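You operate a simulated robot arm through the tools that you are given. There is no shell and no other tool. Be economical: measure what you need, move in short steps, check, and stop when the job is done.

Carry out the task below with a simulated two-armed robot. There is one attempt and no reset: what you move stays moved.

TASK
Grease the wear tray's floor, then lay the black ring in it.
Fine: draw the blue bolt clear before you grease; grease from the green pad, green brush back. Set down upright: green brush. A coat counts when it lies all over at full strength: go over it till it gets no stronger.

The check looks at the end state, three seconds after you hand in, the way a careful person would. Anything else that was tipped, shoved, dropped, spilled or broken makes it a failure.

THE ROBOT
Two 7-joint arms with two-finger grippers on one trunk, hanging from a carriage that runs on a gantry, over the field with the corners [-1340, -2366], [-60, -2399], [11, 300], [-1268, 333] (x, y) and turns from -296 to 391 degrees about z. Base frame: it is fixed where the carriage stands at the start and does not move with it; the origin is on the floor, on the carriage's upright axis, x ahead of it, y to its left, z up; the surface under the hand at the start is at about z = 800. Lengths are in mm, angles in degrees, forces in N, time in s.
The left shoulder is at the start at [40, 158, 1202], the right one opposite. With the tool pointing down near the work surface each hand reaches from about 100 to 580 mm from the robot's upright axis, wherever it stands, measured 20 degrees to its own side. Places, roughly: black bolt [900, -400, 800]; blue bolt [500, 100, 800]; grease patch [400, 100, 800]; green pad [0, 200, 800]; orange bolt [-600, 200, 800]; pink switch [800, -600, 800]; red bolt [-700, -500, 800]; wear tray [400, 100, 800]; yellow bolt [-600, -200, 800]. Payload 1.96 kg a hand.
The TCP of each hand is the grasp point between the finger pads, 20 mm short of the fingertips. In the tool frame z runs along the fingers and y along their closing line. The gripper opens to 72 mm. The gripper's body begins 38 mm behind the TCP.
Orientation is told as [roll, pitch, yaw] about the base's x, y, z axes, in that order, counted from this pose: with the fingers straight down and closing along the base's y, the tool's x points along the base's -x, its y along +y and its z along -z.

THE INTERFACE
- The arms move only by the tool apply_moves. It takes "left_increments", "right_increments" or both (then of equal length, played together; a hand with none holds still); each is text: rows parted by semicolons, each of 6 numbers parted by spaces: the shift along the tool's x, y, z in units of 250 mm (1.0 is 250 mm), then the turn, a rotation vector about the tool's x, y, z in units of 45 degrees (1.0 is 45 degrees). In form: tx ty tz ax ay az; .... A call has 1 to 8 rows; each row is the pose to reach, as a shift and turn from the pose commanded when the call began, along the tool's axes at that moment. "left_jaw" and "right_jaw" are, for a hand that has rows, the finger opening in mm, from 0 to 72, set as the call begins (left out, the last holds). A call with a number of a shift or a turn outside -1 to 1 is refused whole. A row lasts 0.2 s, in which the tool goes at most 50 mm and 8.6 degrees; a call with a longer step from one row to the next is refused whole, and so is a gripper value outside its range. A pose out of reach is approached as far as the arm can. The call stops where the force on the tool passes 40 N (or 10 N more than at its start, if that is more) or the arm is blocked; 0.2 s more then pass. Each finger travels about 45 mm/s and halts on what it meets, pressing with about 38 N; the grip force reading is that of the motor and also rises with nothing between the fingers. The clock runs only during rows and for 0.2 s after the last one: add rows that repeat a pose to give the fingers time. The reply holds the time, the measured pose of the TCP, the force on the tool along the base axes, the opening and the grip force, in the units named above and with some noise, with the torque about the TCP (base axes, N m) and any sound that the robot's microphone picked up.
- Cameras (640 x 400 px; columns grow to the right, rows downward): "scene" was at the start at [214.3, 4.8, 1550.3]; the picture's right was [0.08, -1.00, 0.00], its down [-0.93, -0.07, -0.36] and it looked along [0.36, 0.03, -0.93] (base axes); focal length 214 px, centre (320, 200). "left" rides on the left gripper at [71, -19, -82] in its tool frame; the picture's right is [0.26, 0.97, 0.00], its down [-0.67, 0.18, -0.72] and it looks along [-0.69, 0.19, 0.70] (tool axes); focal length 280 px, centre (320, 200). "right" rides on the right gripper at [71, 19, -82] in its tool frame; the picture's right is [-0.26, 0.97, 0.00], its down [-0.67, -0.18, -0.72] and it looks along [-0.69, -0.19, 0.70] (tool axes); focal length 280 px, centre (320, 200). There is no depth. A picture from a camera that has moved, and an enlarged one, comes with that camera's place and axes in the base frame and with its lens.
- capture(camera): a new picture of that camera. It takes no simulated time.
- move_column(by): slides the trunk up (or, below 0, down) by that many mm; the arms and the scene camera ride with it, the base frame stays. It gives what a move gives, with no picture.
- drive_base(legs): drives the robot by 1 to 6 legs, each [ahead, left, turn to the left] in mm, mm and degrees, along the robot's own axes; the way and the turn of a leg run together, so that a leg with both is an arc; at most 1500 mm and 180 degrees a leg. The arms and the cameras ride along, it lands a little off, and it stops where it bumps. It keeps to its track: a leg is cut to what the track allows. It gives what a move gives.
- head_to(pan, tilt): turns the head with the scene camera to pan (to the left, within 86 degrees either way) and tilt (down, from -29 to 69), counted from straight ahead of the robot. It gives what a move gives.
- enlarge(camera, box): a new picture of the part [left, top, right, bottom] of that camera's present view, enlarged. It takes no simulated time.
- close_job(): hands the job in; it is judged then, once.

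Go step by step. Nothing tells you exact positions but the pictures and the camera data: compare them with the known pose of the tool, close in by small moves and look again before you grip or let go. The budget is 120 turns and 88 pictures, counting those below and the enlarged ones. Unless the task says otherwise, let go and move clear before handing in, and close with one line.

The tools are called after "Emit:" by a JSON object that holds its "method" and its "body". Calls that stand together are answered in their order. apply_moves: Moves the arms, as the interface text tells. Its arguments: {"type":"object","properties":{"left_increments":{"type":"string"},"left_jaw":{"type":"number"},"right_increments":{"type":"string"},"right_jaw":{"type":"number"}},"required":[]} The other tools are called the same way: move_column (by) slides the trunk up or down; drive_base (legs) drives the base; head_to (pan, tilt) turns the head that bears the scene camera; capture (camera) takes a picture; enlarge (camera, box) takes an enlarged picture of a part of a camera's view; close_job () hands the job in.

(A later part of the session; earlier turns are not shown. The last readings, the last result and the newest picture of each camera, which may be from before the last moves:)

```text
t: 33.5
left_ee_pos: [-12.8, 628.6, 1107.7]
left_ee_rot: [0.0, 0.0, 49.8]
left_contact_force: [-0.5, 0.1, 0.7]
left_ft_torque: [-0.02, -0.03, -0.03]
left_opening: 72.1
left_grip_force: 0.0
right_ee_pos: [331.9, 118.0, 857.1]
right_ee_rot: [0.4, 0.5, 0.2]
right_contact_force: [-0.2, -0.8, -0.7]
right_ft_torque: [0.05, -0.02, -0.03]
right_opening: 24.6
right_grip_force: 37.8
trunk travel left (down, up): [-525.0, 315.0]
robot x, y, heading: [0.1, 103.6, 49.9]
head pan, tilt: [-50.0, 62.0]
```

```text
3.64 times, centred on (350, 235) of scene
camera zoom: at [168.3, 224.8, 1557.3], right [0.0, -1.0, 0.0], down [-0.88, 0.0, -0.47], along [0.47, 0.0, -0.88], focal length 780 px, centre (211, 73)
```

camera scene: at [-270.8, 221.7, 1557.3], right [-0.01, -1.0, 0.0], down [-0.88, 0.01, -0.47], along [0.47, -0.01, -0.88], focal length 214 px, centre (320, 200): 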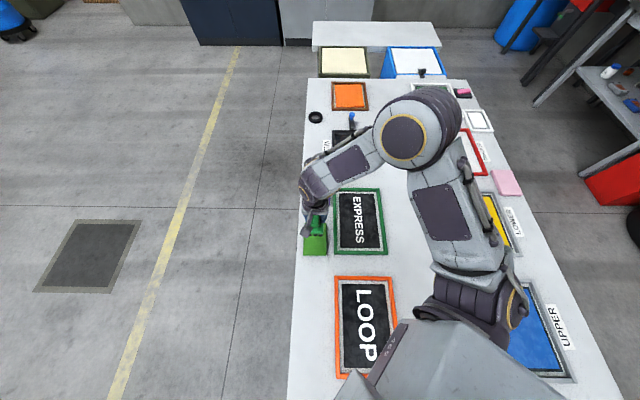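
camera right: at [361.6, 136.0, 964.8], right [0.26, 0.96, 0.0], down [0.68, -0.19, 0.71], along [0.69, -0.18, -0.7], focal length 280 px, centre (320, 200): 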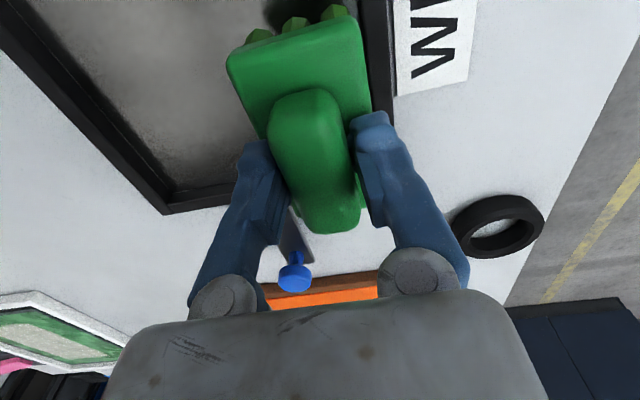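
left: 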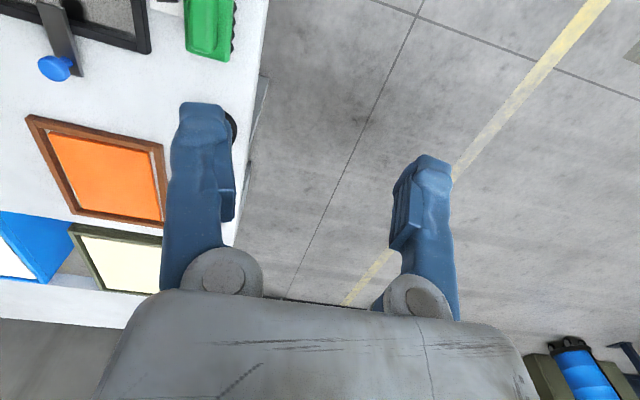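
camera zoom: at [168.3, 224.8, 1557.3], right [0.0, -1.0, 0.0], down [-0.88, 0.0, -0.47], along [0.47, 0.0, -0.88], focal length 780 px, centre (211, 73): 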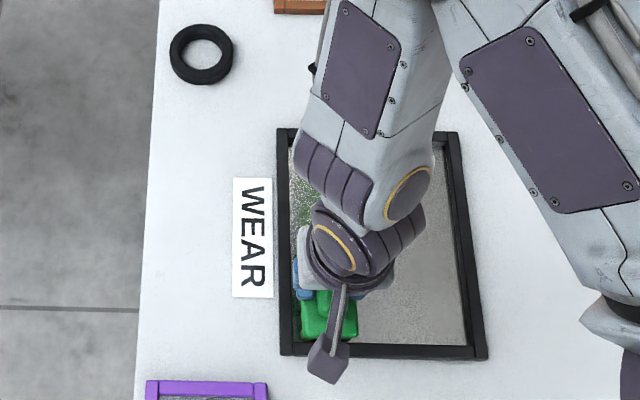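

Emit:
{"method": "apply_moves", "body": {"right_increments": "-0.14 0 0.007 0 0 0; -0.28 0 0.007 0 0 0; -0.412 0 0.007 0 0 0; -0.412 -0.14 0.007 0 0 0; -0.28 -0.14 0.007 0 0 0; -0.14 -0.14 0.007 0 0 0; 0 -0.14 0.007 0 0 0; 0 -0.28 0.007 0 0 0"}}

Emit:
{"method": "enlarge", "body": {"camera": "scene", "box": [290, 180, 410, 290]}}

```text
t: 34.0
left_ee_pos: [-11.1, 628.1, 1107.0]
left_ee_rot: [-0.1, -0.1, 49.8]
left_contact_force: [-0.4, -0.5, -0.5]
left_ft_torque: [-0.01, 0.0, -0.02]
left_opening: 71.8
left_grip_force: 0.1
right_ee_pos: [382.9, 117.5, 855.2]
right_ee_rot: [0.5, 0.6, 0.1]
right_contact_force: [-0.1, -1.1, 32.4]
right_ft_torque: [-0.24, 0.51, -0.17]
right_opening: 24.4
right_grip_force: 37.6
trunk travel left (down, up): [-525.0, 315.0]
robot x, y, heading: [-1.4, 104.2, 49.9]
head pan, tilt: [-50.0, 62.0]
stopped in row 2 (right hand): the force on the tool passed its limit at 45 N (the readings are from after the stop); the commanded pose is now the measured one
```

```text
3.64 times, centred on (350, 235) of scene
camera zoom: at [168.9, 224.7, 1557.9], right [0.0, -1.0, 0.0], down [-0.88, 0.0, -0.47], along [0.47, 0.0, -0.88], focal length 780 px, centre (211, 73)
```

zoom: 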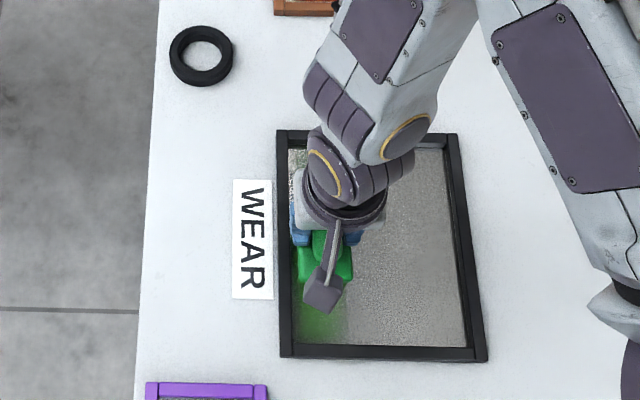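

Emit:
{"method": "apply_moves", "body": {"right_increments": "-0.106 0 -0.003 0 0 0; -0.212 0 -0.003 0 0 0; -0.212 -0.14 -0.003 0 0 0; -0.07 -0.14 -0.003 0 0 0; 0.07 -0.14 -0.003 0 0 0; 0.204 -0.14 -0.003 0 0 0; 0.204 -0.28 -0.003 0 0 0; 0.06 -0.28 -0.003 0 0 0"}}

```text
t: 34.3
left_ee_pos: [-10.9, 628.5, 1106.3]
left_ee_rot: [0.0, -0.1, 49.7]
left_contact_force: [0.3, 0.4, -0.3]
left_ft_torque: [-0.02, 0.03, 0.02]
left_opening: 71.9
left_grip_force: 0.1
right_ee_pos: [384.5, 117.1, 855.4]
right_ee_rot: [0.5, 1.0, 0.3]
right_contact_force: [-3.2, -2.2, 30.2]
right_ft_torque: [-0.3, -0.55, -0.17]
right_opening: 24.5
right_grip_force: 38.0
trunk travel left (down, up): [-525.0, 315.0]
robot x, y, heading: [6.8, 100.2, 49.8]
head pan, tilt: [-50.0, 62.0]
stopped in row 1 (right hand): the force on the tool passed its limit at 56 N (the readings are from after the stop); the commanded pose is now the measured one
```

Emit:
{"method": "apply_moves", "body": {"right_increments": "0 0 -0.005 0 0 0; -0.07 0 -0.005 0 0 0; -0.14 0 -0.005 0 0 0; -0.204 0 -0.005 0 0 0; -0.204 -0.14 -0.005 0 0 0; -0.1 -0.14 -0.005 0 0 0; 0 -0.14 -0.005 0 0 0; 0.1 -0.14 -0.005 0 0 0"}}

Emit:
{"method": "enlarge", "body": {"camera": "scene", "box": [290, 180, 410, 290]}}

```text
t: 36.1
left_ee_pos: [-12.1, 627.9, 1106.9]
left_ee_rot: [-0.1, 0.1, 49.8]
left_contact_force: [0.3, 0.7, 0.1]
left_ft_torque: [0.02, -0.02, 0.04]
left_opening: 71.9
left_grip_force: 0.0
right_ee_pos: [359.4, 81.1, 854.6]
right_ee_rot: [0.3, 1.0, 0.2]
right_contact_force: [2.5, -0.6, 7.4]
right_ft_torque: [-0.26, -0.3, 0.07]
right_opening: 24.9
right_grip_force: 38.3
trunk travel left (down, up): [-525.0, 315.0]
robot x, y, heading: [3.7, 106.4, 49.8]
head pan, tilt: [-50.0, 62.0]
```

```text
3.64 times, centred on (350, 235) of scene
camera zoom: at [168.6, 224.7, 1557.3], right [0.0, -1.0, 0.0], down [-0.88, 0.0, -0.47], along [0.47, 0.0, -0.88], focal length 780 px, centre (211, 73)
```

zoom: 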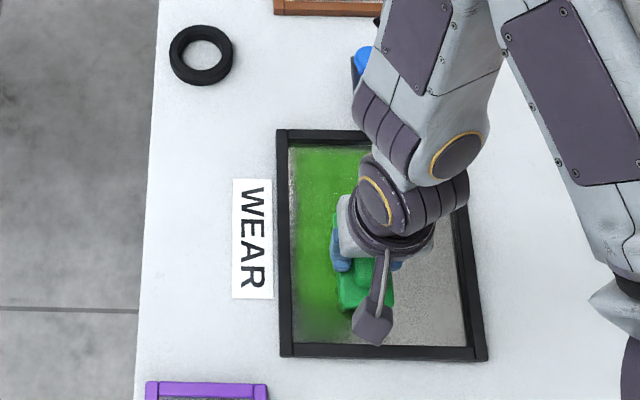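

The green coat is laying well. Continuing with the next strips.

Emit:
{"method": "apply_moves", "body": {"right_increments": "0.056 0 0 0 0 0; 0.116 0 0 0 0 0; 0.116 -0.13 0 0 0 0; 0 -0.13 0 0 0 0; -0.1 -0.13 0 0 0 0; -0.2 -0.13 0 0 0 0; -0.304 -0.13 0 0 0 0; -0.304 -0.265 0 0 0 0"}}

Emit:
{"method": "apply_moves", "body": {"right_increments": "0.07 0 0 0 0 0; 0.14 0 0 0 0 0; 0.21 0 0 0 0 0; 0.28 0 0 0 0 0; 0.35 0 0 0 0 0; 0.42 0 0 0 0 0; 0.42 0 0 0 0 0"}}

Emit:
{"method": "capture", "body": {"camera": "right"}}

Emit:
{"method": "enlarge", "body": {"camera": "scene", "box": [290, 180, 410, 290]}}

```text
t: 37.9
left_ee_pos: [-11.8, 628.2, 1107.7]
left_ee_rot: [0.0, -0.1, 49.8]
left_contact_force: [0.5, 0.9, -0.3]
left_ft_torque: [-0.01, 0.01, -0.01]
left_opening: 72.1
left_grip_force: 0.1
right_ee_pos: [438.5, 18.9, 854.6]
right_ee_rot: [0.6, 1.0, 0.2]
right_contact_force: [-2.3, 6.1, 29.4]
right_ft_torque: [0.01, 0.91, -0.16]
right_opening: 24.9
right_grip_force: 38.3
trunk travel left (down, up): [-525.0, 315.0]
robot x, y, heading: [-1.0, 99.4, 50.1]
head pan, tilt: [-50.0, 62.0]
```

```text
t: 39.5
left_ee_pos: [-12.0, 627.4, 1106.5]
left_ee_rot: [-0.1, 0.0, 49.8]
left_contact_force: [-0.4, 0.1, 0.5]
left_ft_torque: [0.03, -0.01, -0.01]
left_opening: 71.7
left_grip_force: 0.0
right_ee_pos: [330.4, 17.8, 857.5]
right_ee_rot: [0.5, 1.0, 0.1]
right_contact_force: [1.1, -0.5, -2.6]
right_ft_torque: [0.0, -0.06, -0.04]
right_opening: 24.7
right_grip_force: 37.8
trunk travel left (down, up): [-525.0, 315.0]
robot x, y, heading: [1.2, 103.9, 49.8]
head pan, tilt: [-50.0, 62.0]
```

```text
49 pictures are left
camera right: at [259.8, 35.5, 940.3], right [0.26, 0.97, 0.0], down [0.69, -0.19, 0.7], along [0.68, -0.18, -0.71], focal length 280 px, centre (320, 200)
```

right: 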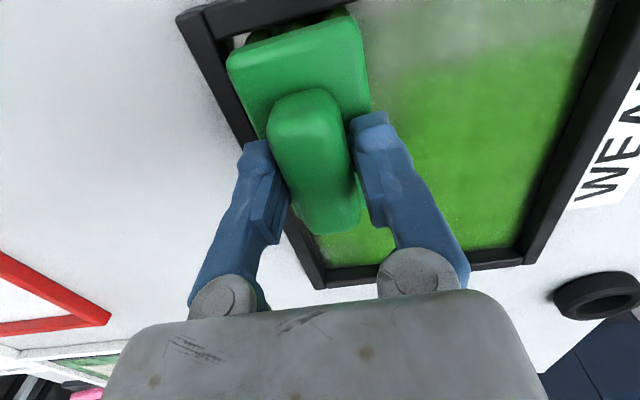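

```text
3.64 times, centred on (350, 235) of scene
camera zoom: at [168.2, 224.8, 1557.3], right [0.0, -1.0, 0.0], down [-0.88, 0.0, -0.47], along [0.47, 0.0, -0.88], focal length 780 px, centre (211, 73)
```

zoom: 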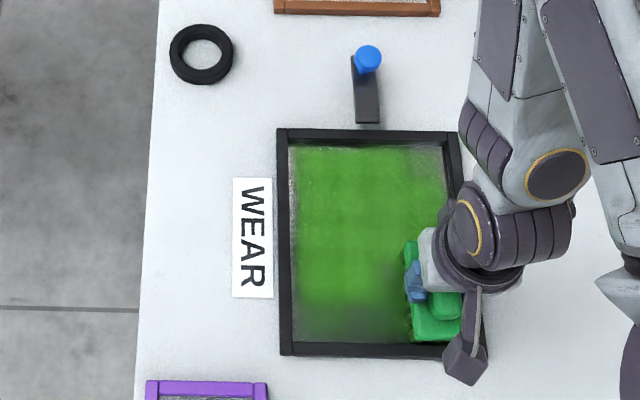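

Emit:
{"method": "apply_moves", "body": {"right_increments": "0 -0.012 0.004 0 0 0; 0 -0.012 0.008 0 0 0; 0 -0.012 0.012 0 0 0; 0 -0.012 0.014 0 0 0; 0 -0.012 0.016 0 0 0; 0 -0.012 0.018 0 0 0"}}

```text
t: 40.3
left_ee_pos: [-11.1, 629.2, 1107.4]
left_ee_rot: [-0.1, -0.1, 49.7]
left_contact_force: [0.5, 0.0, -0.3]
left_ft_torque: [0.0, -0.01, -0.02]
left_opening: 72.1
left_grip_force: 0.0
right_ee_pos: [329.6, 14.6, 854.7]
right_ee_rot: [0.5, 1.2, 0.1]
right_contact_force: [-2.2, 1.7, 34.2]
right_ft_torque: [-0.28, -0.71, -0.01]
right_opening: 24.7
right_grip_force: 37.8
trunk travel left (down, up): [-525.0, 315.0]
robot x, y, heading: [3.4, 104.6, 49.9]
head pan, tilt: [-50.0, 62.0]
stopped in row 3 (right hand): the force on the tool passed its limit at 45 N (the readings are from after the stop); the commanded pose is now the measured one
```

Emit:
{"method": "apply_moves", "body": {"right_increments": "0 0 -0.006 0 -0.02 0; 0 0.07 -0.004 0 -0.02 0; 0 0.14 -0.004 0 -0.02 0; 0 0.21 -0.004 0 -0.02 0; 0 0.28 -0.004 0 -0.02 0; 0 0.35 -0.004 0 -0.02 0; 0 0.43 -0.004 0 -0.02 0"}}

Emit:
{"method": "capture", "body": {"camera": "right"}}

Emit:
{"method": "enlarge", "body": {"camera": "scene", "box": [290, 180, 410, 290]}}

```text
t: 41.9
left_ee_pos: [-10.5, 627.4, 1106.5]
left_ee_rot: [-0.2, -0.1, 49.7]
left_contact_force: [0.2, -0.9, -1.0]
left_ft_torque: [0.03, -0.03, 0.03]
left_opening: 72.1
left_grip_force: 0.0
right_ee_pos: [331.8, 119.3, 857.4]
right_ee_rot: [0.5, 0.0, 0.1]
right_contact_force: [13.2, -3.1, -3.0]
right_ft_torque: [-0.18, -0.69, -0.24]
right_opening: 25.1
right_grip_force: 38.2
trunk travel left (down, up): [-525.0, 315.0]
robot x, y, heading: [1.6, 103.1, 49.9]
head pan, tilt: [-50.0, 62.0]
```

```text
47 pictures are left
camera right: at [260.2, 139.0, 939.1], right [0.26, 0.97, 0.01], down [0.67, -0.19, 0.71], along [0.69, -0.18, -0.7], focal length 280 px, centre (320, 200)
```

right: 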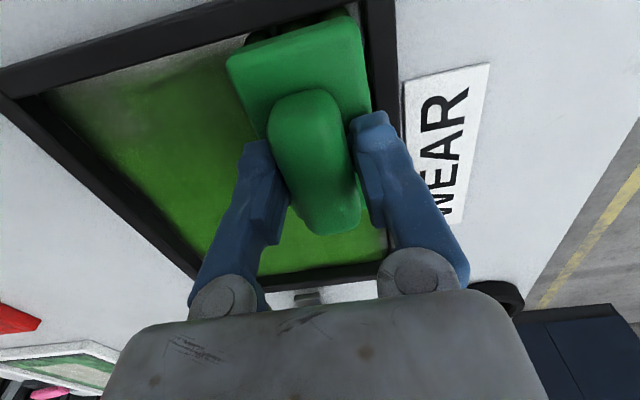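

```text
3.64 times, centred on (350, 235) of scene
camera zoom: at [169.5, 224.5, 1557.5], right [0.0, -1.0, 0.0], down [-0.88, 0.0, -0.47], along [0.47, 0.0, -0.88], focal length 780 px, centre (211, 73)
```

zoom: 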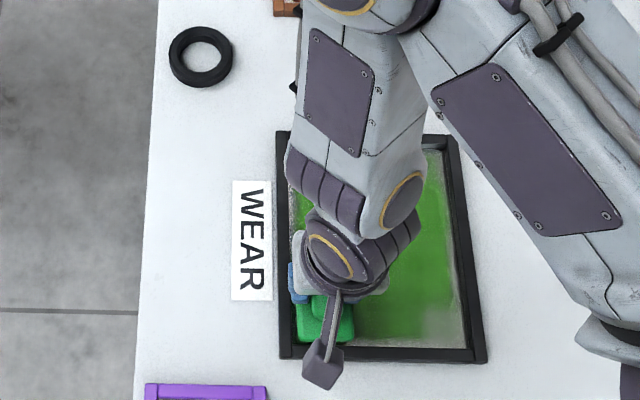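

Most of the floor is coated; the near strip and the edges are thinner. I'll lift, check, and then reload.

Emit:
{"method": "apply_moves", "body": {"right_increments": "-0.02 0 -0.04 0 0 0; -0.04 0.1 -0.2 0 0 0; -0.1 0.28 -0.4 0 0 0; -0.2 0.46 -0.4 0 0 0"}}

Emit:
{"method": "capture", "body": {"camera": "right"}}

Emit:
{"method": "enlarge", "body": {"camera": "scene", "box": [290, 180, 410, 290]}}

```text
refused: row 3 steps farther than a row can; nothing moved
```

```text
45 pictures are left
camera right: at [260.2, 139.0, 939.1], right [0.26, 0.97, 0.01], down [0.67, -0.19, 0.71], along [0.69, -0.18, -0.7], focal length 280 px, centre (320, 200)
```

right: 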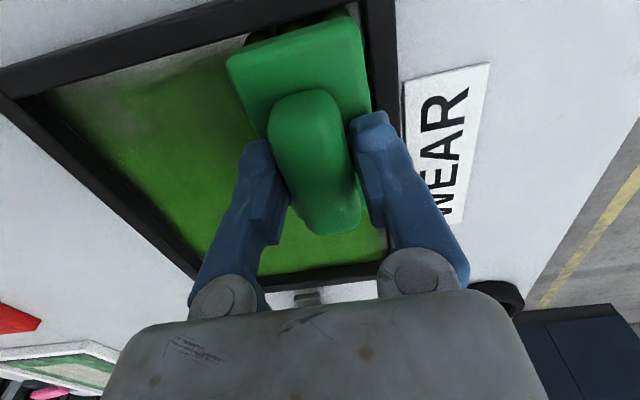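

```text
3.64 times, centred on (350, 235) of scene
camera zoom: at [169.5, 224.5, 1557.5], right [0.0, -1.0, 0.0], down [-0.88, 0.0, -0.47], along [0.47, 0.0, -0.88], focal length 780 px, centre (211, 73)
```

zoom: 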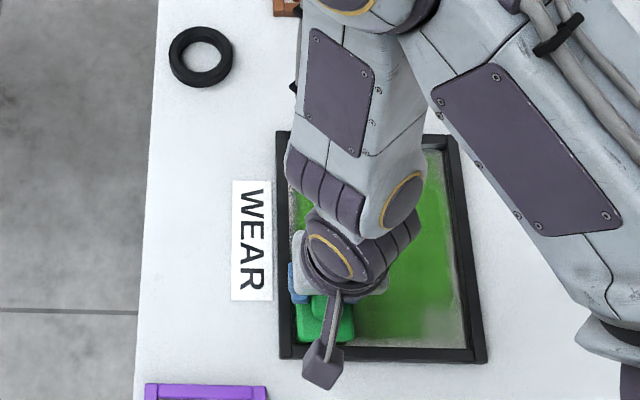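

Emit:
{"method": "apply_moves", "body": {"right_increments": "-0.01 0 -0.06 0 0 0; -0.01 0 -0.2 0 0 0; -0.06 0.06 -0.34 0 0 0; -0.14 0.18 -0.38 0 0 0; -0.22 0.3 -0.39 0 0 0; -0.316 0.44 -0.39 0 0 0; -0.316 0.456 -0.39 0 0 0"}}

Emit:
{"method": "enlarge", "body": {"camera": "scene", "box": [290, 180, 410, 290]}}

Emit:
{"method": "drive_base", "body": {"legs": [[-281, 335, 0]]}}

```text
t: 43.5
left_ee_pos: [-12.3, 628.8, 1106.1]
left_ee_rot: [-0.1, 0.1, 49.9]
left_contact_force: [0.6, -1.1, 0.0]
left_ft_torque: [-0.01, 0.01, 0.01]
left_opening: 72.1
left_grip_force: 0.0
right_ee_pos: [407.1, 232.8, 954.7]
right_ee_rot: [0.5, 0.3, 0.2]
right_contact_force: [-0.3, -1.0, -1.6]
right_ft_torque: [-0.02, 0.01, 0.02]
right_opening: 24.8
right_grip_force: 37.7
trunk travel left (down, up): [-525.0, 315.0]
robot x, y, heading: [1.6, 104.5, 49.8]
head pan, tilt: [-50.0, 62.0]
```

```text
3.64 times, centred on (350, 235) of scene
camera zoom: at [167.9, 224.8, 1557.3], right [0.0, -1.0, 0.0], down [-0.88, 0.0, -0.47], along [0.47, 0.0, -0.88], focal length 780 px, centre (211, 73)
```

zoom: 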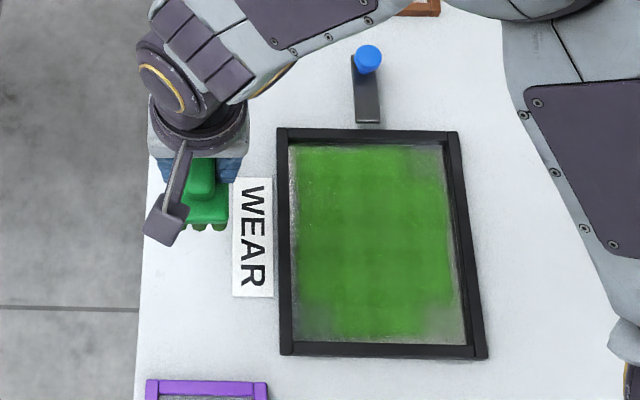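

```text
t: 46.1
left_ee_pos: [-451.4, 632.7, 1107.7]
left_ee_rot: [-0.1, 0.0, 49.7]
left_contact_force: [0.1, -1.0, 0.2]
left_ft_torque: [0.02, -0.01, 0.03]
left_opening: 71.7
left_grip_force: 0.1
right_ee_pos: [-32.7, 236.4, 953.6]
right_ee_rot: [0.4, 0.4, 0.0]
right_contact_force: [0.4, 0.1, -1.3]
right_ft_torque: [-0.01, -0.05, 0.01]
right_opening: 24.8
right_grip_force: 37.9
trunk travel left (down, up): [-525.0, 315.0]
robot x, y, heading: [-438.2, 106.2, 49.7]
head pan, tilt: [-50.0, 62.0]
```

The border and the near and right strips are still thin. Dipping again.

Emit:
{"method": "apply_moves", "body": {"right_increments": "-0.028 -0.012 0.16 0 0 0; -0.028 -0.012 0.29 0 0 0; -0.028 -0.012 0.305 0 0 0; -0.028 -0.012 0.313 0 0 0; -0.028 -0.012 0.318 0 0 0; -0.028 -0.012 0.322 0 0 0; -0.028 -0.012 0.326 0 0 0; -0.028 -0.012 0.33 0 0 0"}}

Emit:
{"method": "apply_moves", "body": {"right_increments": "0 0 0 0 0 0; 0 0 0 0 0 0; 0 0 -0.16 0 0 0; 0 0 -0.32 0 0 0"}}

Emit:
{"method": "enlarge", "body": {"camera": "right", "box": [200, 0, 420, 130]}}

Emit:
{"method": "drive_base", "body": {"legs": [[281, -335, 0]]}}

```text
t: 48.0
left_ee_pos: [-451.2, 633.0, 1107.7]
left_ee_rot: [-0.1, -0.1, 49.7]
left_contact_force: [-0.8, -0.3, -0.3]
left_ft_torque: [-0.01, -0.03, 0.03]
left_opening: 72.0
left_grip_force: 0.0
right_ee_pos: [-25.8, 234.9, 872.5]
right_ee_rot: [0.6, 0.3, 0.0]
right_contact_force: [-6.9, -2.8, 32.6]
right_ft_torque: [-0.3, 0.87, -0.02]
right_opening: 24.9
right_grip_force: 37.9
trunk travel left (down, up): [-525.0, 315.0]
robot x, y, heading: [-438.3, 110.0, 49.5]
head pan, tilt: [-50.0, 62.0]
```

```text
t: 48.4
left_ee_pos: [-450.6, 632.7, 1107.7]
left_ee_rot: [0.0, -0.1, 49.6]
left_contact_force: [0.5, -0.4, 0.9]
left_ft_torque: [-0.04, 0.01, -0.02]
left_opening: 71.6
left_grip_force: 0.3
right_ee_pos: [-26.3, 234.1, 872.2]
right_ee_rot: [0.5, 0.3, 0.1]
right_contact_force: [-5.3, -3.4, 27.9]
right_ft_torque: [-0.35, 0.14, -0.03]
right_opening: 24.7
right_grip_force: 37.9
trunk travel left (down, up): [-525.0, 315.0]
robot x, y, heading: [-436.3, 106.3, 49.9]
head pan, tilt: [-50.0, 62.0]
stopped in row 2 (right hand): the force on the tool passed its limit at 44 N (the readings are from after the stop); the commanded pose is now the measured one
```

```text
2.91 times, centred on (310, 65) of right
camera zoom: at [-97.4, 253.7, 955.5], right [0.26, 0.97, 0.01], down [0.68, -0.19, 0.71], along [0.69, -0.18, -0.7], focal length 816 px, centre (349, 593)
```

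zoom: 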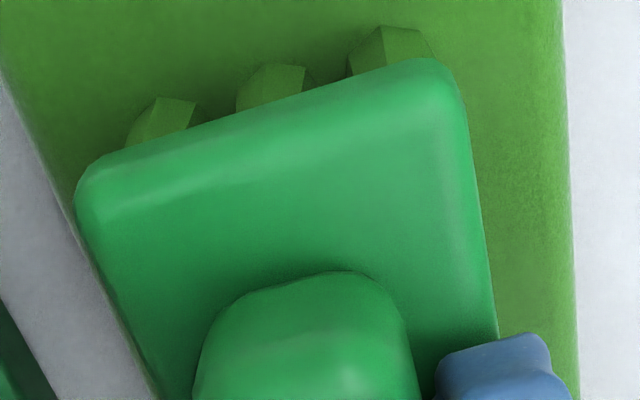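

```text
t: 49.1
left_ee_pos: [-449.1, 632.6, 1107.9]
left_ee_rot: [-0.1, -0.1, 49.7]
left_contact_force: [-0.5, -0.1, -0.6]
left_ft_torque: [0.0, 0.02, 0.01]
left_opening: 72.0
left_grip_force: 0.0
right_ee_pos: [-24.4, 235.0, 873.6]
right_ee_rot: [0.6, 0.3, 0.0]
right_contact_force: [1.2, -1.3, 2.3]
right_ft_torque: [-0.14, 0.1, 0.05]
right_opening: 24.9
right_grip_force: 38.2
trunk travel left (down, up): [-525.0, 315.0]
robot x, y, heading: [-436.9, 105.6, 49.7]
head pan, tilt: [-50.0, 62.0]
stopped in leg 1: the force on the tool passed its limit at 48 N (the readings are from after the stop); the commanded pose is now the measured one
```

The lift had been cut short, so the drive stopped almost at once with nothing dragged. I'll lift now and check the pad.

Emit:
{"method": "apply_moves", "body": {"right_increments": "0 0 -0.16 0 0 0; 0 0 -0.32 0 0 0; 0 0 -0.32 0 0 0"}}

Emit:
{"method": "enlarge", "body": {"camera": "scene", "box": [280, 180, 360, 280]}}

```text
t: 49.9
left_ee_pos: [-448.8, 633.0, 1107.3]
left_ee_rot: [0.0, -0.1, 49.7]
left_contact_force: [-0.1, 0.6, 0.3]
left_ft_torque: [0.0, -0.02, 0.02]
left_opening: 72.0
left_grip_force: 0.1
right_ee_pos: [-25.0, 234.0, 952.7]
right_ee_rot: [0.6, 0.4, 0.0]
right_contact_force: [0.2, -0.2, -1.1]
right_ft_torque: [0.02, 0.0, 0.01]
right_opening: 24.7
right_grip_force: 37.6
trunk travel left (down, up): [-525.0, 315.0]
robot x, y, heading: [-440.2, 106.0, 49.6]
head pan, tilt: [-50.0, 62.0]
```

```text
4.00 times, centred on (320, 230) of scene
camera zoom: at [-270.0, 228.9, 1557.3], right [0.0, -1.0, 0.0], down [-0.88, 0.0, -0.47], along [0.47, 0.0, -0.88], focal length 858 px, centre (320, 80)
```

zoom: 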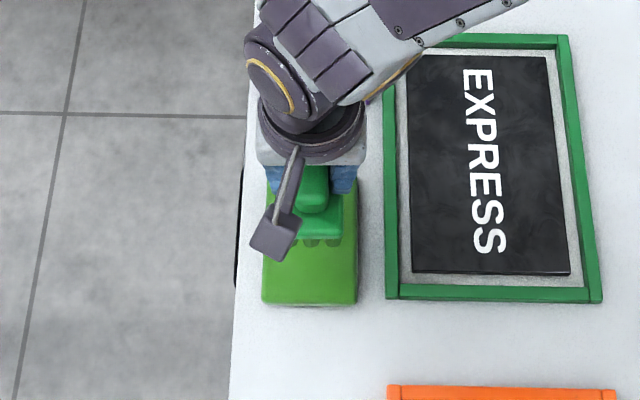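

The pad hasn't moved. Driving back.

Emit:
{"method": "drive_base", "body": {"legs": [[281, -335, 0]]}}

```text
t: 52.6
left_ee_pos: [-17.8, 630.9, 1106.4]
left_ee_rot: [-0.1, -0.2, 49.9]
left_contact_force: [0.0, -1.2, -0.3]
left_ft_torque: [-0.01, 0.03, 0.02]
left_opening: 72.0
left_grip_force: 0.0
right_ee_pos: [408.6, 234.6, 952.8]
right_ee_rot: [0.6, 0.3, 0.3]
right_contact_force: [1.0, -0.4, -2.3]
right_ft_torque: [0.0, 0.03, -0.03]
right_opening: 24.7
right_grip_force: 38.4
trunk travel left (down, up): [-525.0, 315.0]
robot x, y, heading: [-1.5, 103.3, 50.0]
head pan, tilt: [-50.0, 62.0]
```

Emit:
{"method": "apply_moves", "body": {"right_increments": "-0.03 -0.16 0 0.013 -0.007 0; -0.07 -0.32 0 0.013 -0.007 0; -0.11 -0.45 0.06 0.013 -0.007 0; -0.11 -0.45 0.2 0.013 -0.007 0; -0.11 -0.45 0.32 0.013 -0.007 0; -0.11 -0.45 0.37 0.013 -0.007 0; -0.11 -0.45 0.382 0.013 -0.007 0; -0.11 -0.45 0.388 0.013 -0.007 0"}}

Emit:
{"method": "capture", "body": {"camera": "right"}}

```text
t: 53.9
left_ee_pos: [-16.8, 630.7, 1108.3]
left_ee_rot: [-0.1, -0.1, 49.9]
left_contact_force: [0.5, 0.1, 1.0]
left_ft_torque: [0.03, -0.04, 0.01]
left_opening: 72.0
left_grip_force: 0.0
right_ee_pos: [435.9, 120.0, 868.1]
right_ee_rot: [-0.2, 0.1, 0.3]
right_contact_force: [-2.4, -4.7, 19.5]
right_ft_torque: [0.29, 0.07, 0.0]
right_opening: 25.2
right_grip_force: 38.4
trunk travel left (down, up): [-525.0, 315.0]
robot x, y, heading: [-3.0, 102.8, 50.1]
head pan, tilt: [-50.0, 62.0]
stopped in row 6 (right hand): the force on the tool passed its limit at 81 N (the readings are from after the stop); the commanded pose is now the measured one
```

```text
40 pictures are left
camera right: at [364.9, 139.6, 951.2], right [0.26, 0.97, 0.0], down [0.68, -0.18, 0.71], along [0.69, -0.19, -0.7], focal length 280 px, centre (320, 200)
```

right: 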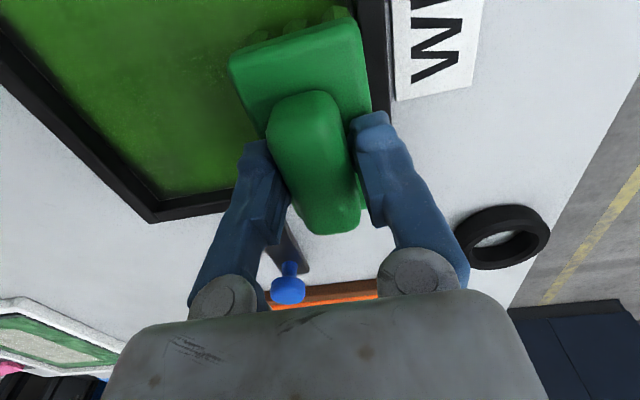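

The bristles caught the left rim at y=120, so the wall limit here is about y=118. I'll lift slightly, shift to 116.5 and lower again.

Emit:
{"method": "apply_moves", "body": {"right_increments": "0 0 -0.016 0 0 0; 0.006 -0.016 -0.016 0 0 0; 0.006 -0.016 0.01 0 0 0; 0.006 -0.016 0.028 0 0 0; 0.006 -0.016 0.036 0 0 0; 0.006 -0.016 0.044 0 0 0; 0.006 -0.016 0.05 0 0 0"}}

```text
t: 55.5
left_ee_pos: [-18.3, 631.6, 1106.9]
left_ee_rot: [-0.2, -0.2, 49.7]
left_contact_force: [-0.2, 0.7, -0.1]
left_ft_torque: [-0.03, -0.03, 0.01]
left_opening: 72.0
left_grip_force: 0.1
right_ee_pos: [433.3, 116.8, 854.8]
right_ee_rot: [0.0, 0.2, 0.3]
right_contact_force: [-1.4, 0.5, -0.6]
right_ft_torque: [-0.07, 0.09, 0.0]
right_opening: 24.6
right_grip_force: 37.9
trunk travel left (down, up): [-525.0, 315.0]
robot x, y, heading: [-1.0, 107.1, 49.8]
head pan, tilt: [-50.0, 62.0]
```

Emit:
{"method": "apply_moves", "body": {"right_increments": "-0.012 0.004 0.004 0 0 0; 0.06 0.005 0.005 0 0 0; 0.12 0.007 0.005 0 0 0; 0.18 0.009 0.005 0 0 0; 0.24 0.011 0.005 0 0 0; 0.3 0.013 0.005 0 0 0; 0.36 0.015 0.005 0 0 0; 0.415 0.017 0.005 0 0 0"}}

Emit:
{"method": "enlarge", "body": {"camera": "scene", "box": [290, 180, 410, 290]}}

```text
t: 57.3
left_ee_pos: [-15.6, 631.6, 1107.8]
left_ee_rot: [-0.1, -0.2, 49.8]
left_contact_force: [-1.1, 0.0, -0.3]
left_ft_torque: [-0.02, -0.02, -0.01]
left_opening: 71.9
left_grip_force: 0.1
right_ee_pos: [334.5, 121.6, 855.1]
right_ee_rot: [-0.1, 0.0, 0.3]
right_contact_force: [7.8, 1.0, 23.6]
right_ft_torque: [0.02, 0.14, 0.04]
right_opening: 24.9
right_grip_force: 38.1
trunk travel left (down, up): [-525.0, 315.0]
robot x, y, heading: [-0.9, 106.6, 50.0]
head pan, tilt: [-50.0, 62.0]
```

```text
3.64 times, centred on (350, 235) of scene
camera zoom: at [165.0, 228.3, 1557.9], right [0.0, -1.0, 0.0], down [-0.88, 0.0, -0.47], along [0.47, 0.0, -0.88], focal length 780 px, centre (211, 73)
```

zoom: 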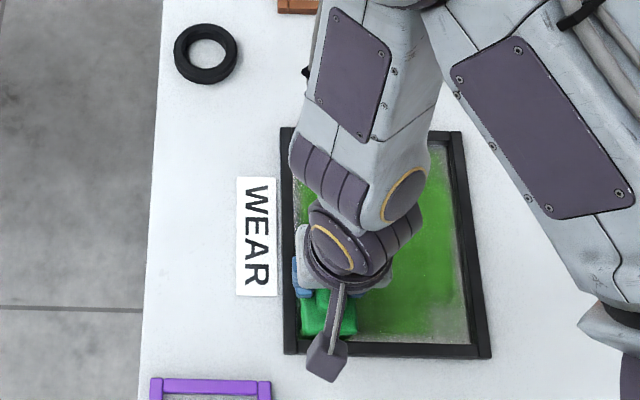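

Emit:
{"method": "apply_moves", "body": {"right_increments": "0.014 0.004 0 0 0 0; 0.014 -0.06 0 0 0 0; 0.015 -0.12 0 0 0 0; 0.016 -0.18 0 0 0 0; 0.017 -0.24 0 0 0 0; 0.018 -0.3 0 0 0 0; 0.019 -0.36 0 0 0 0; 0.02 -0.425 0 0 0 0"}}

Emit:
{"method": "capture", "body": {"camera": "right"}}

Emit:
{"method": "enlarge", "body": {"camera": "scene", "box": [290, 180, 410, 290]}}

```text
t: 59.1
left_ee_pos: [-16.0, 632.3, 1108.2]
left_ee_rot: [-0.1, -0.2, 49.9]
left_contact_force: [-0.2, -0.6, 0.0]
left_ft_torque: [0.0, 0.0, 0.04]
left_opening: 72.2
left_grip_force: 0.0
right_ee_pos: [328.1, 12.9, 856.0]
right_ee_rot: [0.0, 0.0, 0.3]
right_contact_force: [13.2, 1.7, -2.9]
right_ft_torque: [0.14, -0.68, -0.41]
right_opening: 24.9
right_grip_force: 38.3
trunk travel left (down, up): [-525.0, 315.0]
robot x, y, heading: [-0.1, 100.3, 50.0]
head pan, tilt: [-50.0, 62.0]
```

```text
38 pictures are left
camera right: at [256.5, 32.7, 937.9], right [0.26, 0.97, 0.0], down [0.68, -0.18, 0.71], along [0.69, -0.18, -0.7], focal length 280 px, centre (320, 200)
```

right: 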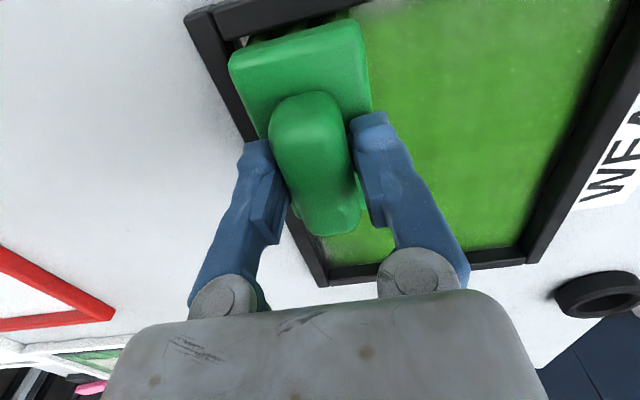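

```text
3.64 times, centred on (350, 235) of scene
camera zoom: at [164.9, 228.4, 1557.7], right [0.0, -1.0, 0.0], down [-0.88, 0.0, -0.47], along [0.47, 0.0, -0.88], focal length 780 px, centre (211, 73)
```

zoom: 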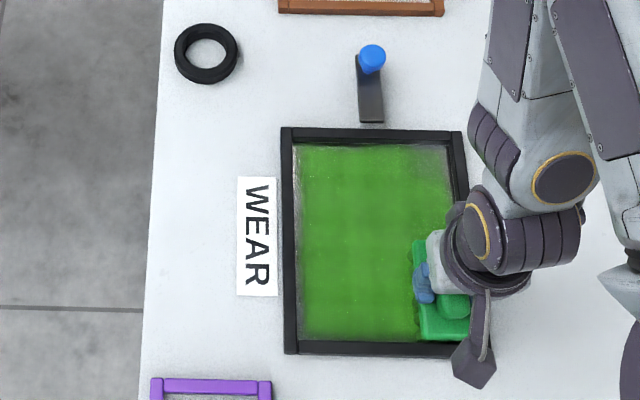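

Near strip is good now. The right wall still has a gap, so I'll nudge towards −y until it touches.

Emit:
{"method": "apply_moves", "body": {"right_increments": "-0.008 0 0 0 0 0; -0.008 -0.006 0.002 0 0 0; -0.008 -0.012 0.004 0 0 0; -0.008 -0.018 0.004 0 0 0; -0.008 -0.024 0.004 0 0 0; -0.008 -0.03 0.004 0 0 0"}}

```text
t: 60.4
left_ee_pos: [-16.3, 632.1, 1107.8]
left_ee_rot: [0.0, -0.2, 49.9]
left_contact_force: [-1.2, 1.0, 0.0]
left_ft_torque: [-0.05, -0.02, 0.0]
left_opening: 72.0
left_grip_force: 0.1
right_ee_pos: [328.3, 13.0, 855.9]
right_ee_rot: [0.3, 0.1, 0.3]
right_contact_force: [2.8, 7.2, 32.7]
right_ft_torque: [-0.16, -0.06, -0.21]
right_opening: 25.0
right_grip_force: 37.9
trunk travel left (down, up): [-525.0, 315.0]
robot x, y, heading: [-4.0, 103.4, 50.2]
head pan, tilt: [-50.0, 62.0]
stopped in row 6 (right hand): the force on the tool passed its limit at 42 N (the readings are from after the stop); the commanded pose is now the measured one
```

Emit:
{"method": "apply_moves", "body": {"right_increments": "0 0 -0.005 0 0 0; -0.06 0 -0.005 0 0 0; -0.12 0 -0.004 0 0 0; -0.18 -0.002 -0.004 0 0 0; -0.24 -0.004 -0.003 0 0 0; -0.3 -0.005 -0.003 0 0 0; -0.36 -0.006 -0.003 0 0 0; -0.42 -0.008 -0.003 0 0 0"}}

Emit:
{"method": "capture", "body": {"camera": "right"}}

```text
t: 61.1
left_ee_pos: [-17.5, 631.4, 1108.6]
left_ee_rot: [-0.1, -0.1, 49.8]
left_contact_force: [0.4, 0.0, -0.4]
left_ft_torque: [-0.04, 0.0, -0.03]
left_opening: 71.9
left_grip_force: 0.0
right_ee_pos: [345.8, 8.7, 855.5]
right_ee_rot: [0.0, 0.8, 0.2]
right_contact_force: [-4.4, 2.5, 28.1]
right_ft_torque: [-0.13, -0.24, -0.06]
right_opening: 24.9
right_grip_force: 38.0
trunk travel left (down, up): [-525.0, 315.0]
robot x, y, heading: [-4.9, 102.8, 50.0]
head pan, tilt: [-50.0, 62.0]
stopped in row 3 (right hand): the force on the tool passed its limit at 45 N (the readings are from after the stop); the commanded pose is now the measured one
```

```text
36 pictures are left
camera right: at [275.2, 27.9, 938.2], right [0.26, 0.97, 0.0], down [0.68, -0.18, 0.71], along [0.68, -0.18, -0.71], focal length 280 px, centre (320, 200)
```

right: 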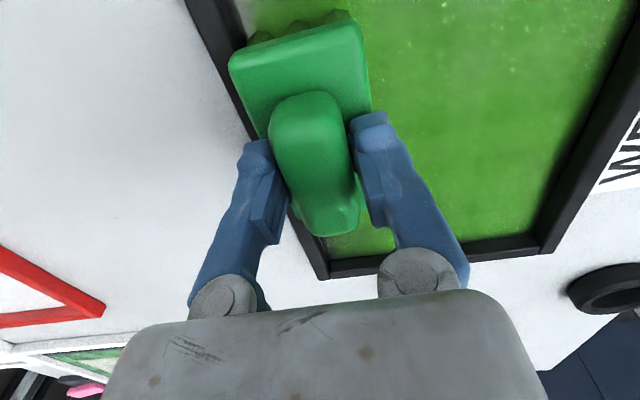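

Emit:
{"method": "apply_moves", "body": {"right_increments": "0 0 -0.007 0 -0.012 0; -0.06 0 -0.006 0 -0.012 0; -0.12 0 -0.005 0 -0.012 0; -0.18 0 -0.005 0 -0.012 0; -0.24 0 -0.005 0 -0.012 0; -0.3 0 -0.004 0 -0.012 0; -0.355 0 -0.004 0 -0.012 0"}}

Emit:
{"method": "enlarge", "body": {"camera": "scene", "box": [290, 180, 410, 290]}}

```text
t: 62.6
left_ee_pos: [-17.9, 630.5, 1106.7]
left_ee_rot: [-0.1, -0.2, 49.8]
left_contact_force: [0.6, -0.1, -0.3]
left_ft_torque: [-0.02, 0.01, -0.03]
left_opening: 72.2
left_grip_force: 0.0
right_ee_pos: [425.0, 8.6, 856.1]
right_ee_rot: [0.1, 0.2, 0.3]
right_contact_force: [-3.9, 0.1, 29.0]
right_ft_torque: [0.0, 0.16, -0.05]
right_opening: 25.0
right_grip_force: 37.7
trunk travel left (down, up): [-525.0, 315.0]
robot x, y, heading: [0.6, 105.1, 50.0]
head pan, tilt: [-50.0, 62.0]
stopped in row 7 (right hand): the force on the tool passed its limit at 45 N (the readings are from after the stop); the commanded pose is now the measured one
```

```text
3.64 times, centred on (350, 235) of scene
camera zoom: at [163.3, 228.0, 1557.5], right [0.0, -1.0, 0.0], down [-0.88, 0.0, -0.47], along [0.47, 0.0, -0.88], focal length 780 px, centre (211, 73)
```

zoom: 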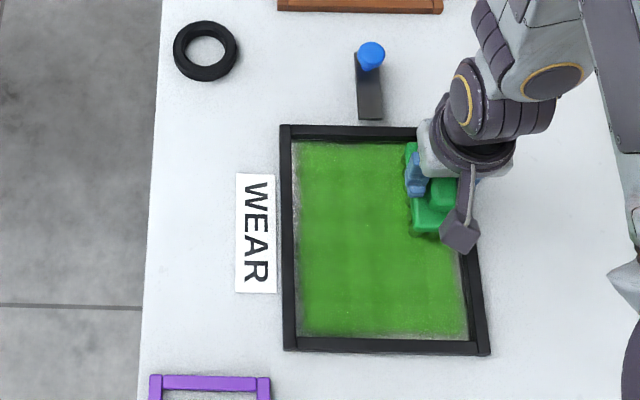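

Emit:
{"method": "apply_moves", "body": {"right_increments": "0 0 -0.005 0 0 0; -0.05 0 -0.004 0 0 0; -0.055 0.07 -0.003 0 0 0; -0.055 0.14 -0.003 0 0 0; -0.055 0.21 -0.003 0 0 0; -0.055 0.28 -0.003 0 0 0; -0.055 0.35 -0.003 0 0 0; -0.055 0.43 -0.003 0 0 0"}}

Emit:
{"method": "capture", "body": {"camera": "right"}}

Emit:
{"method": "enlarge", "body": {"camera": "scene", "box": [290, 180, 410, 290]}}

```text
t: 64.4
left_ee_pos: [-18.2, 630.7, 1108.0]
left_ee_rot: [-0.1, -0.1, 49.8]
left_contact_force: [0.5, 0.2, -0.2]
left_ft_torque: [0.01, 0.0, 0.02]
left_opening: 71.9
left_grip_force: 0.1
right_ee_pos: [436.2, 116.7, 856.0]
right_ee_rot: [0.1, 0.1, 0.2]
right_contact_force: [0.5, -1.0, -1.5]
right_ft_torque: [0.02, 0.01, 0.0]
right_opening: 24.7
right_grip_force: 38.0
trunk travel left (down, up): [-525.0, 315.0]
robot x, y, heading: [-4.8, 108.3, 49.8]
head pan, tilt: [-50.0, 62.0]
```

```text
34 pictures are left
camera right: at [365.8, 136.2, 937.6], right [0.26, 0.97, 0.0], down [0.68, -0.18, 0.71], along [0.69, -0.18, -0.7], focal length 280 px, centre (320, 200)
```

right: 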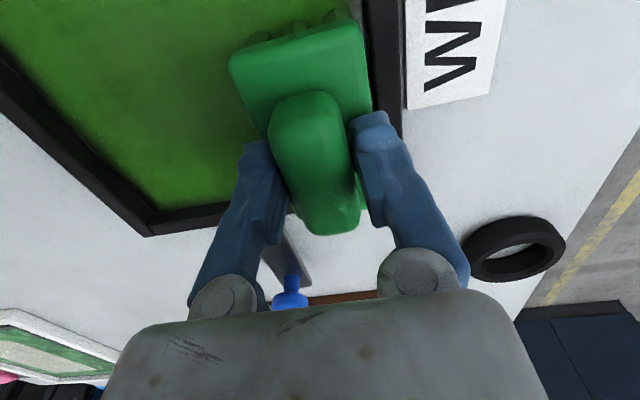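

```text
3.64 times, centred on (350, 235) of scene
camera zoom: at [162.9, 228.3, 1557.4], right [0.0, -1.0, 0.0], down [-0.88, 0.0, -0.47], along [0.47, 0.0, -0.88], focal length 780 px, centre (211, 73)
```

zoom: 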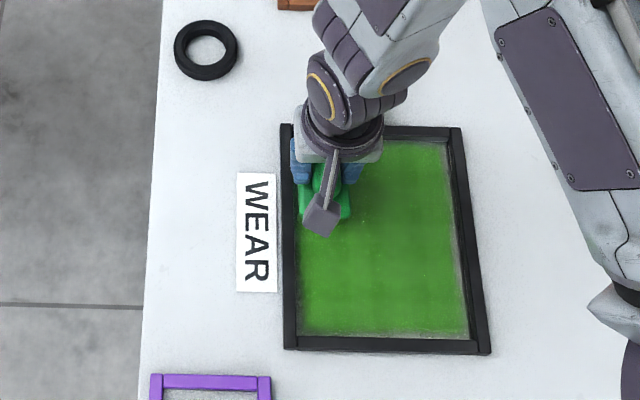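

Coverage is nearly complete. Another pass along the left wall, pressed closer, then through the middle.

Emit:
{"method": "apply_moves", "body": {"right_increments": "0 0.004 0.004 0 0 0; 0.06 0.008 0.005 0 0 0; 0.12 0.012 0.005 0 0 0; 0.18 0.016 0.005 0 0 0; 0.24 0.018 0.005 0 0 0; 0.3 0.02 0.005 0 0 0; 0.36 0.022 0.005 0 0 0; 0.425 0.024 0.005 0 0 0"}}

Emit:
{"method": "apply_moves", "body": {"right_increments": "0.01 0 -0.002 0 0 0; 0.01 -0.13 -0.002 0 0 0; -0.12 -0.13 -0.004 0 0 0; -0.24 -0.13 -0.004 0 0 0; -0.36 -0.13 -0.004 0 0 0; -0.42 -0.13 -0.004 0 0 0; -0.42 -0.26 -0.004 0 0 0; -0.3 -0.26 -0.003 0 0 0"}}

```text
t: 66.2
left_ee_pos: [-16.9, 632.3, 1106.7]
left_ee_rot: [-0.1, -0.1, 49.8]
left_contact_force: [0.4, -0.1, -0.6]
left_ft_torque: [0.04, -0.02, 0.0]
left_opening: 71.8
left_grip_force: 0.1
right_ee_pos: [334.8, 122.5, 855.0]
right_ee_rot: [0.2, 0.1, 0.3]
right_contact_force: [3.3, 0.2, 13.7]
right_ft_torque: [-0.04, -0.3, 0.06]
right_opening: 24.9
right_grip_force: 38.1
trunk travel left (down, up): [-525.0, 315.0]
robot x, y, heading: [-4.6, 104.0, 49.9]
head pan, tilt: [-50.0, 62.0]
```

```text
t: 67.0
left_ee_pos: [-17.0, 630.7, 1107.2]
left_ee_rot: [-0.2, -0.1, 49.8]
left_contact_force: [-0.8, -0.8, -0.2]
left_ft_torque: [0.02, -0.01, -0.02]
left_opening: 72.4
left_grip_force: 0.0
right_ee_pos: [346.1, 88.4, 855.9]
right_ee_rot: [0.0, 0.7, 0.2]
right_contact_force: [-2.4, -0.2, 24.7]
right_ft_torque: [-0.11, -0.24, -0.17]
right_opening: 25.0
right_grip_force: 38.0
trunk travel left (down, up): [-525.0, 315.0]
robot x, y, heading: [-5.9, 109.2, 50.0]
head pan, tilt: [-50.0, 62.0]
stopped in row 3 (right hand): the force on the tool passed its limit at 49 N (the readings are from after the stop); the commanded pose is now the measured one
```

Emit:
{"method": "apply_moves", "body": {"right_increments": "0 0 -0.006 0 -0.012 0; -0.05 0 -0.006 0 -0.012 0; -0.1 0 -0.005 0 -0.012 0; -0.15 0 -0.005 0 -0.012 0; -0.15 -0.08 -0.004 0 -0.012 0; -0.15 -0.16 -0.004 0 -0.012 0; -0.15 -0.24 -0.004 0 -0.012 0; -0.15 -0.315 -0.004 0 -0.012 0"}}

Emit:
{"method": "apply_moves", "body": {"right_increments": "0.04 -0.006 0.002 0 0 0; 0.09 -0.006 0.002 0 0 0; 0.15 -0.006 0.002 0 0 0; 0.208 -0.006 0.002 0 0 0; 0.208 0.08 0.002 0 0 0; 0.21 0.2 0.002 0 0 0; 0.21 0.32 0.002 0 0 0; 0.21 0.435 0.002 0 0 0"}}

Emit:
{"method": "enlarge", "body": {"camera": "scene", "box": [290, 180, 410, 290]}}

```text
t: 68.8
left_ee_pos: [-17.8, 632.5, 1106.7]
left_ee_rot: [0.0, -0.1, 49.8]
left_contact_force: [-0.2, 0.4, 0.3]
left_ft_torque: [0.01, 0.02, -0.07]
left_opening: 72.1
left_grip_force: 0.0
right_ee_pos: [383.6, 9.4, 855.8]
right_ee_rot: [-0.1, 0.1, 0.2]
right_contact_force: [-0.4, -0.5, -0.8]
right_ft_torque: [0.03, 0.0, 0.01]
right_opening: 24.8
right_grip_force: 38.0
trunk travel left (down, up): [-525.0, 315.0]
robot x, y, heading: [-2.7, 111.8, 49.8]
head pan, tilt: [-50.0, 62.0]
```

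```text
t: 70.6
left_ee_pos: [-17.8, 630.9, 1107.0]
left_ee_rot: [0.0, 0.0, 49.8]
left_contact_force: [-1.0, -0.9, 0.2]
left_ft_torque: [-0.01, -0.04, -0.02]
left_opening: 72.1
left_grip_force: 0.0
right_ee_pos: [330.6, 117.9, 854.6]
right_ee_rot: [0.0, 0.0, 0.2]
right_contact_force: [1.6, -1.1, 6.6]
right_ft_torque: [-0.14, 0.15, 0.04]
right_opening: 24.7
right_grip_force: 38.0
trunk travel left (down, up): [-525.0, 315.0]
robot x, y, heading: [-2.7, 104.7, 50.2]
head pan, tilt: [-50.0, 62.0]
```

```text
3.64 times, centred on (350, 235) of scene
camera zoom: at [163.1, 228.0, 1557.3], right [0.0, -1.0, 0.0], down [-0.88, 0.0, -0.47], along [0.47, 0.0, -0.88], focal length 780 px, centre (211, 73)
```

zoom: 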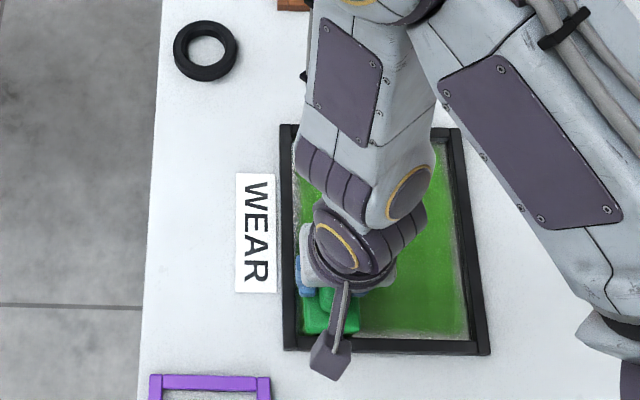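

The tray is turned about −1.4°, which leaves thin margins at the right and left walls. I'll lift, look, reload and do a careful edge pass aligned to the tray.

Emit:
{"method": "apply_moves", "body": {"right_increments": "-0.01 0 -0.06 0 0 0.018; -0.01 0 -0.2 0 0 0.036; -0.06 0.06 -0.34 0 0 0.036; -0.14 0.18 -0.38 0 0 0.036; -0.22 0.3 -0.39 0 0 0.036; -0.316 0.44 -0.39 0 0 0.036; -0.316 0.456 -0.39 0 0 0.036"}}

Emit:
{"method": "enlarge", "body": {"camera": "scene", "box": [320, 195, 400, 270]}}

```text
t: 72.2
left_ee_pos: [-18.0, 630.3, 1106.5]
left_ee_rot: [-0.1, -0.1, 49.8]
left_contact_force: [-0.5, -0.1, -0.6]
left_ft_torque: [-0.02, -0.01, 0.0]
left_opening: 72.3
left_grip_force: 0.2
right_ee_pos: [408.2, 231.1, 951.5]
right_ee_rot: [0.0, 0.1, -1.4]
right_contact_force: [0.1, -0.2, -1.2]
right_ft_torque: [0.03, 0.04, -0.03]
right_opening: 24.8
right_grip_force: 38.3
trunk travel left (down, up): [-525.0, 315.0]
robot x, y, heading: [-5.4, 107.9, 50.2]
head pan, tilt: [-50.0, 62.0]
```

```text
5.33 times, centred on (360, 232) of scene
camera zoom: at [162.6, 228.2, 1557.3], right [0.0, -1.0, 0.0], down [-0.88, 0.0, -0.47], along [0.47, 0.0, -0.88], focal length 1144 px, centre (107, 27)
```

zoom: 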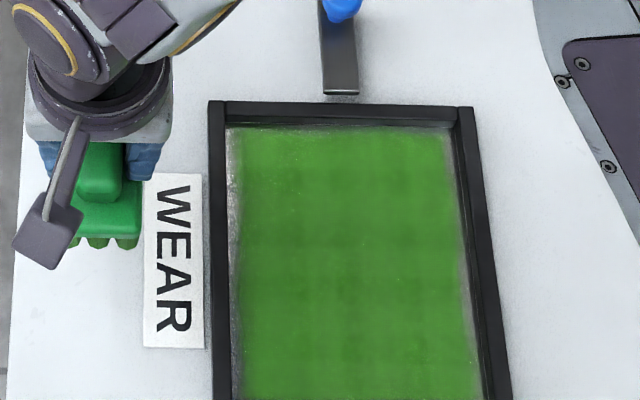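

Emit:
{"method": "drive_base", "body": {"legs": [[-281, 335, 0]]}}

```text
t: 74.9
left_ee_pos: [-461.5, 632.9, 1106.8]
left_ee_rot: [0.1, -0.1, 50.1]
left_contact_force: [-0.3, 0.3, -0.1]
left_ft_torque: [0.0, 0.0, 0.01]
left_opening: 72.1
left_grip_force: 0.0
right_ee_pos: [-33.1, 237.1, 950.3]
right_ee_rot: [0.1, 0.1, -1.0]
right_contact_force: [-0.5, -0.1, -1.3]
right_ft_torque: [0.01, 0.0, 0.0]
right_opening: 24.7
right_grip_force: 38.5
trunk travel left (down, up): [-525.0, 315.0]
robot x, y, heading: [-441.7, 109.0, 50.4]
head pan, tilt: [-50.0, 62.0]
```

Emit:
{"method": "apply_moves", "body": {"right_increments": "-0.028 -0.014 0.16 0 0 0; -0.028 -0.014 0.28 0 0 0; -0.028 -0.014 0.3 0 0 0; -0.028 -0.014 0.306 0 0 0; -0.028 -0.014 0.309 0 0 0; -0.028 -0.014 0.309 0 0 0; -0.028 -0.014 0.16 0 0 0; -0.028 -0.014 0 0 0 0"}}

```text
t: 76.7
left_ee_pos: [-461.5, 635.1, 1107.2]
left_ee_rot: [-0.1, -0.1, 50.2]
left_contact_force: [-0.6, 0.5, 1.0]
left_ft_torque: [0.01, -0.01, 0.0]
left_opening: 72.0
left_grip_force: 0.0
right_ee_pos: [-26.2, 234.2, 951.4]
right_ee_rot: [0.0, 0.1, -1.0]
right_contact_force: [-0.6, 0.2, -1.7]
right_ft_torque: [0.03, 0.0, 0.02]
right_opening: 24.8
right_grip_force: 38.4
trunk travel left (down, up): [-525.0, 315.0]
robot x, y, heading: [-444.5, 108.6, 50.1]
head pan, tilt: [-50.0, 62.0]
```

Emit:
{"method": "drive_base", "body": {"legs": [[281, -335, 0]]}}

Emit:
{"method": "enlarge", "body": {"camera": "right", "box": [200, 0, 420, 130]}}

```text
t: 79.3
left_ee_pos: [-27.7, 644.3, 1108.2]
left_ee_rot: [-0.1, -0.2, 50.4]
left_contact_force: [0.8, 0.2, -0.1]
left_ft_torque: [0.05, 0.01, 0.01]
left_opening: 71.8
left_grip_force: 0.1
right_ee_pos: [411.1, 246.2, 951.5]
right_ee_rot: [0.0, 0.0, -0.8]
right_contact_force: [0.4, 0.4, -0.2]
right_ft_torque: [0.0, 0.02, -0.02]
right_opening: 24.8
right_grip_force: 38.1
trunk travel left (down, up): [-525.0, 315.0]
robot x, y, heading: [-5.6, 118.3, 50.5]
head pan, tilt: [-50.0, 62.0]
```

```text
2.91 times, centred on (310, 65) of right
camera zoom: at [339.0, 266.6, 1033.3], right [0.27, 0.96, 0.0], down [0.67, -0.19, 0.71], along [0.69, -0.2, -0.7], focal length 816 px, centre (349, 593)
```

zoom: 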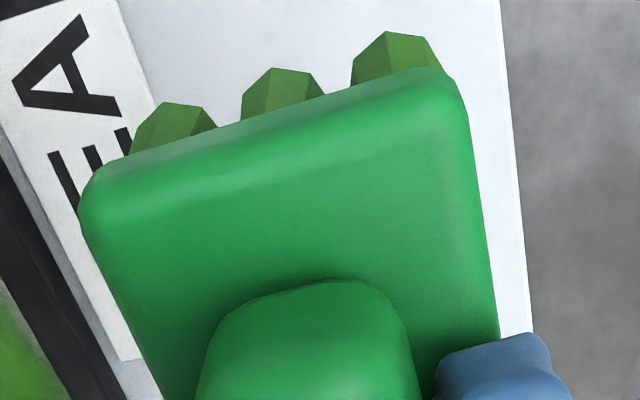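

Emit:
{"method": "apply_moves", "body": {"right_increments": "-0.03 -0.17 0 0 0 0.014; -0.06 -0.35 0 0 0 0.014; -0.092 -0.522 0.02 0 0 0.014; -0.092 -0.522 0.16 0 0 0.014; -0.092 -0.522 0.3 0 0 0.014; -0.092 -0.522 0.36 0 0 0.014; -0.092 -0.522 0.375 0 0 0.014; -0.092 -0.522 0.38 0 0 0.014"}}

```text
t: 81.1
left_ee_pos: [-27.5, 643.8, 1107.8]
left_ee_rot: [-0.1, -0.1, 50.4]
left_contact_force: [0.6, 0.5, -0.8]
left_ft_torque: [-0.01, -0.04, 0.03]
left_opening: 71.7
left_grip_force: 0.1
right_ee_pos: [431.0, 116.9, 855.6]
right_ee_rot: [-0.1, 0.1, -1.4]
right_contact_force: [-0.7, -0.3, -0.7]
right_ft_torque: [-0.03, -0.01, -0.01]
right_opening: 24.6
right_grip_force: 37.5
trunk travel left (down, up): [-525.0, 315.0]
robot x, y, heading: [-6.7, 123.5, 50.4]
head pan, tilt: [-50.0, 62.0]
```

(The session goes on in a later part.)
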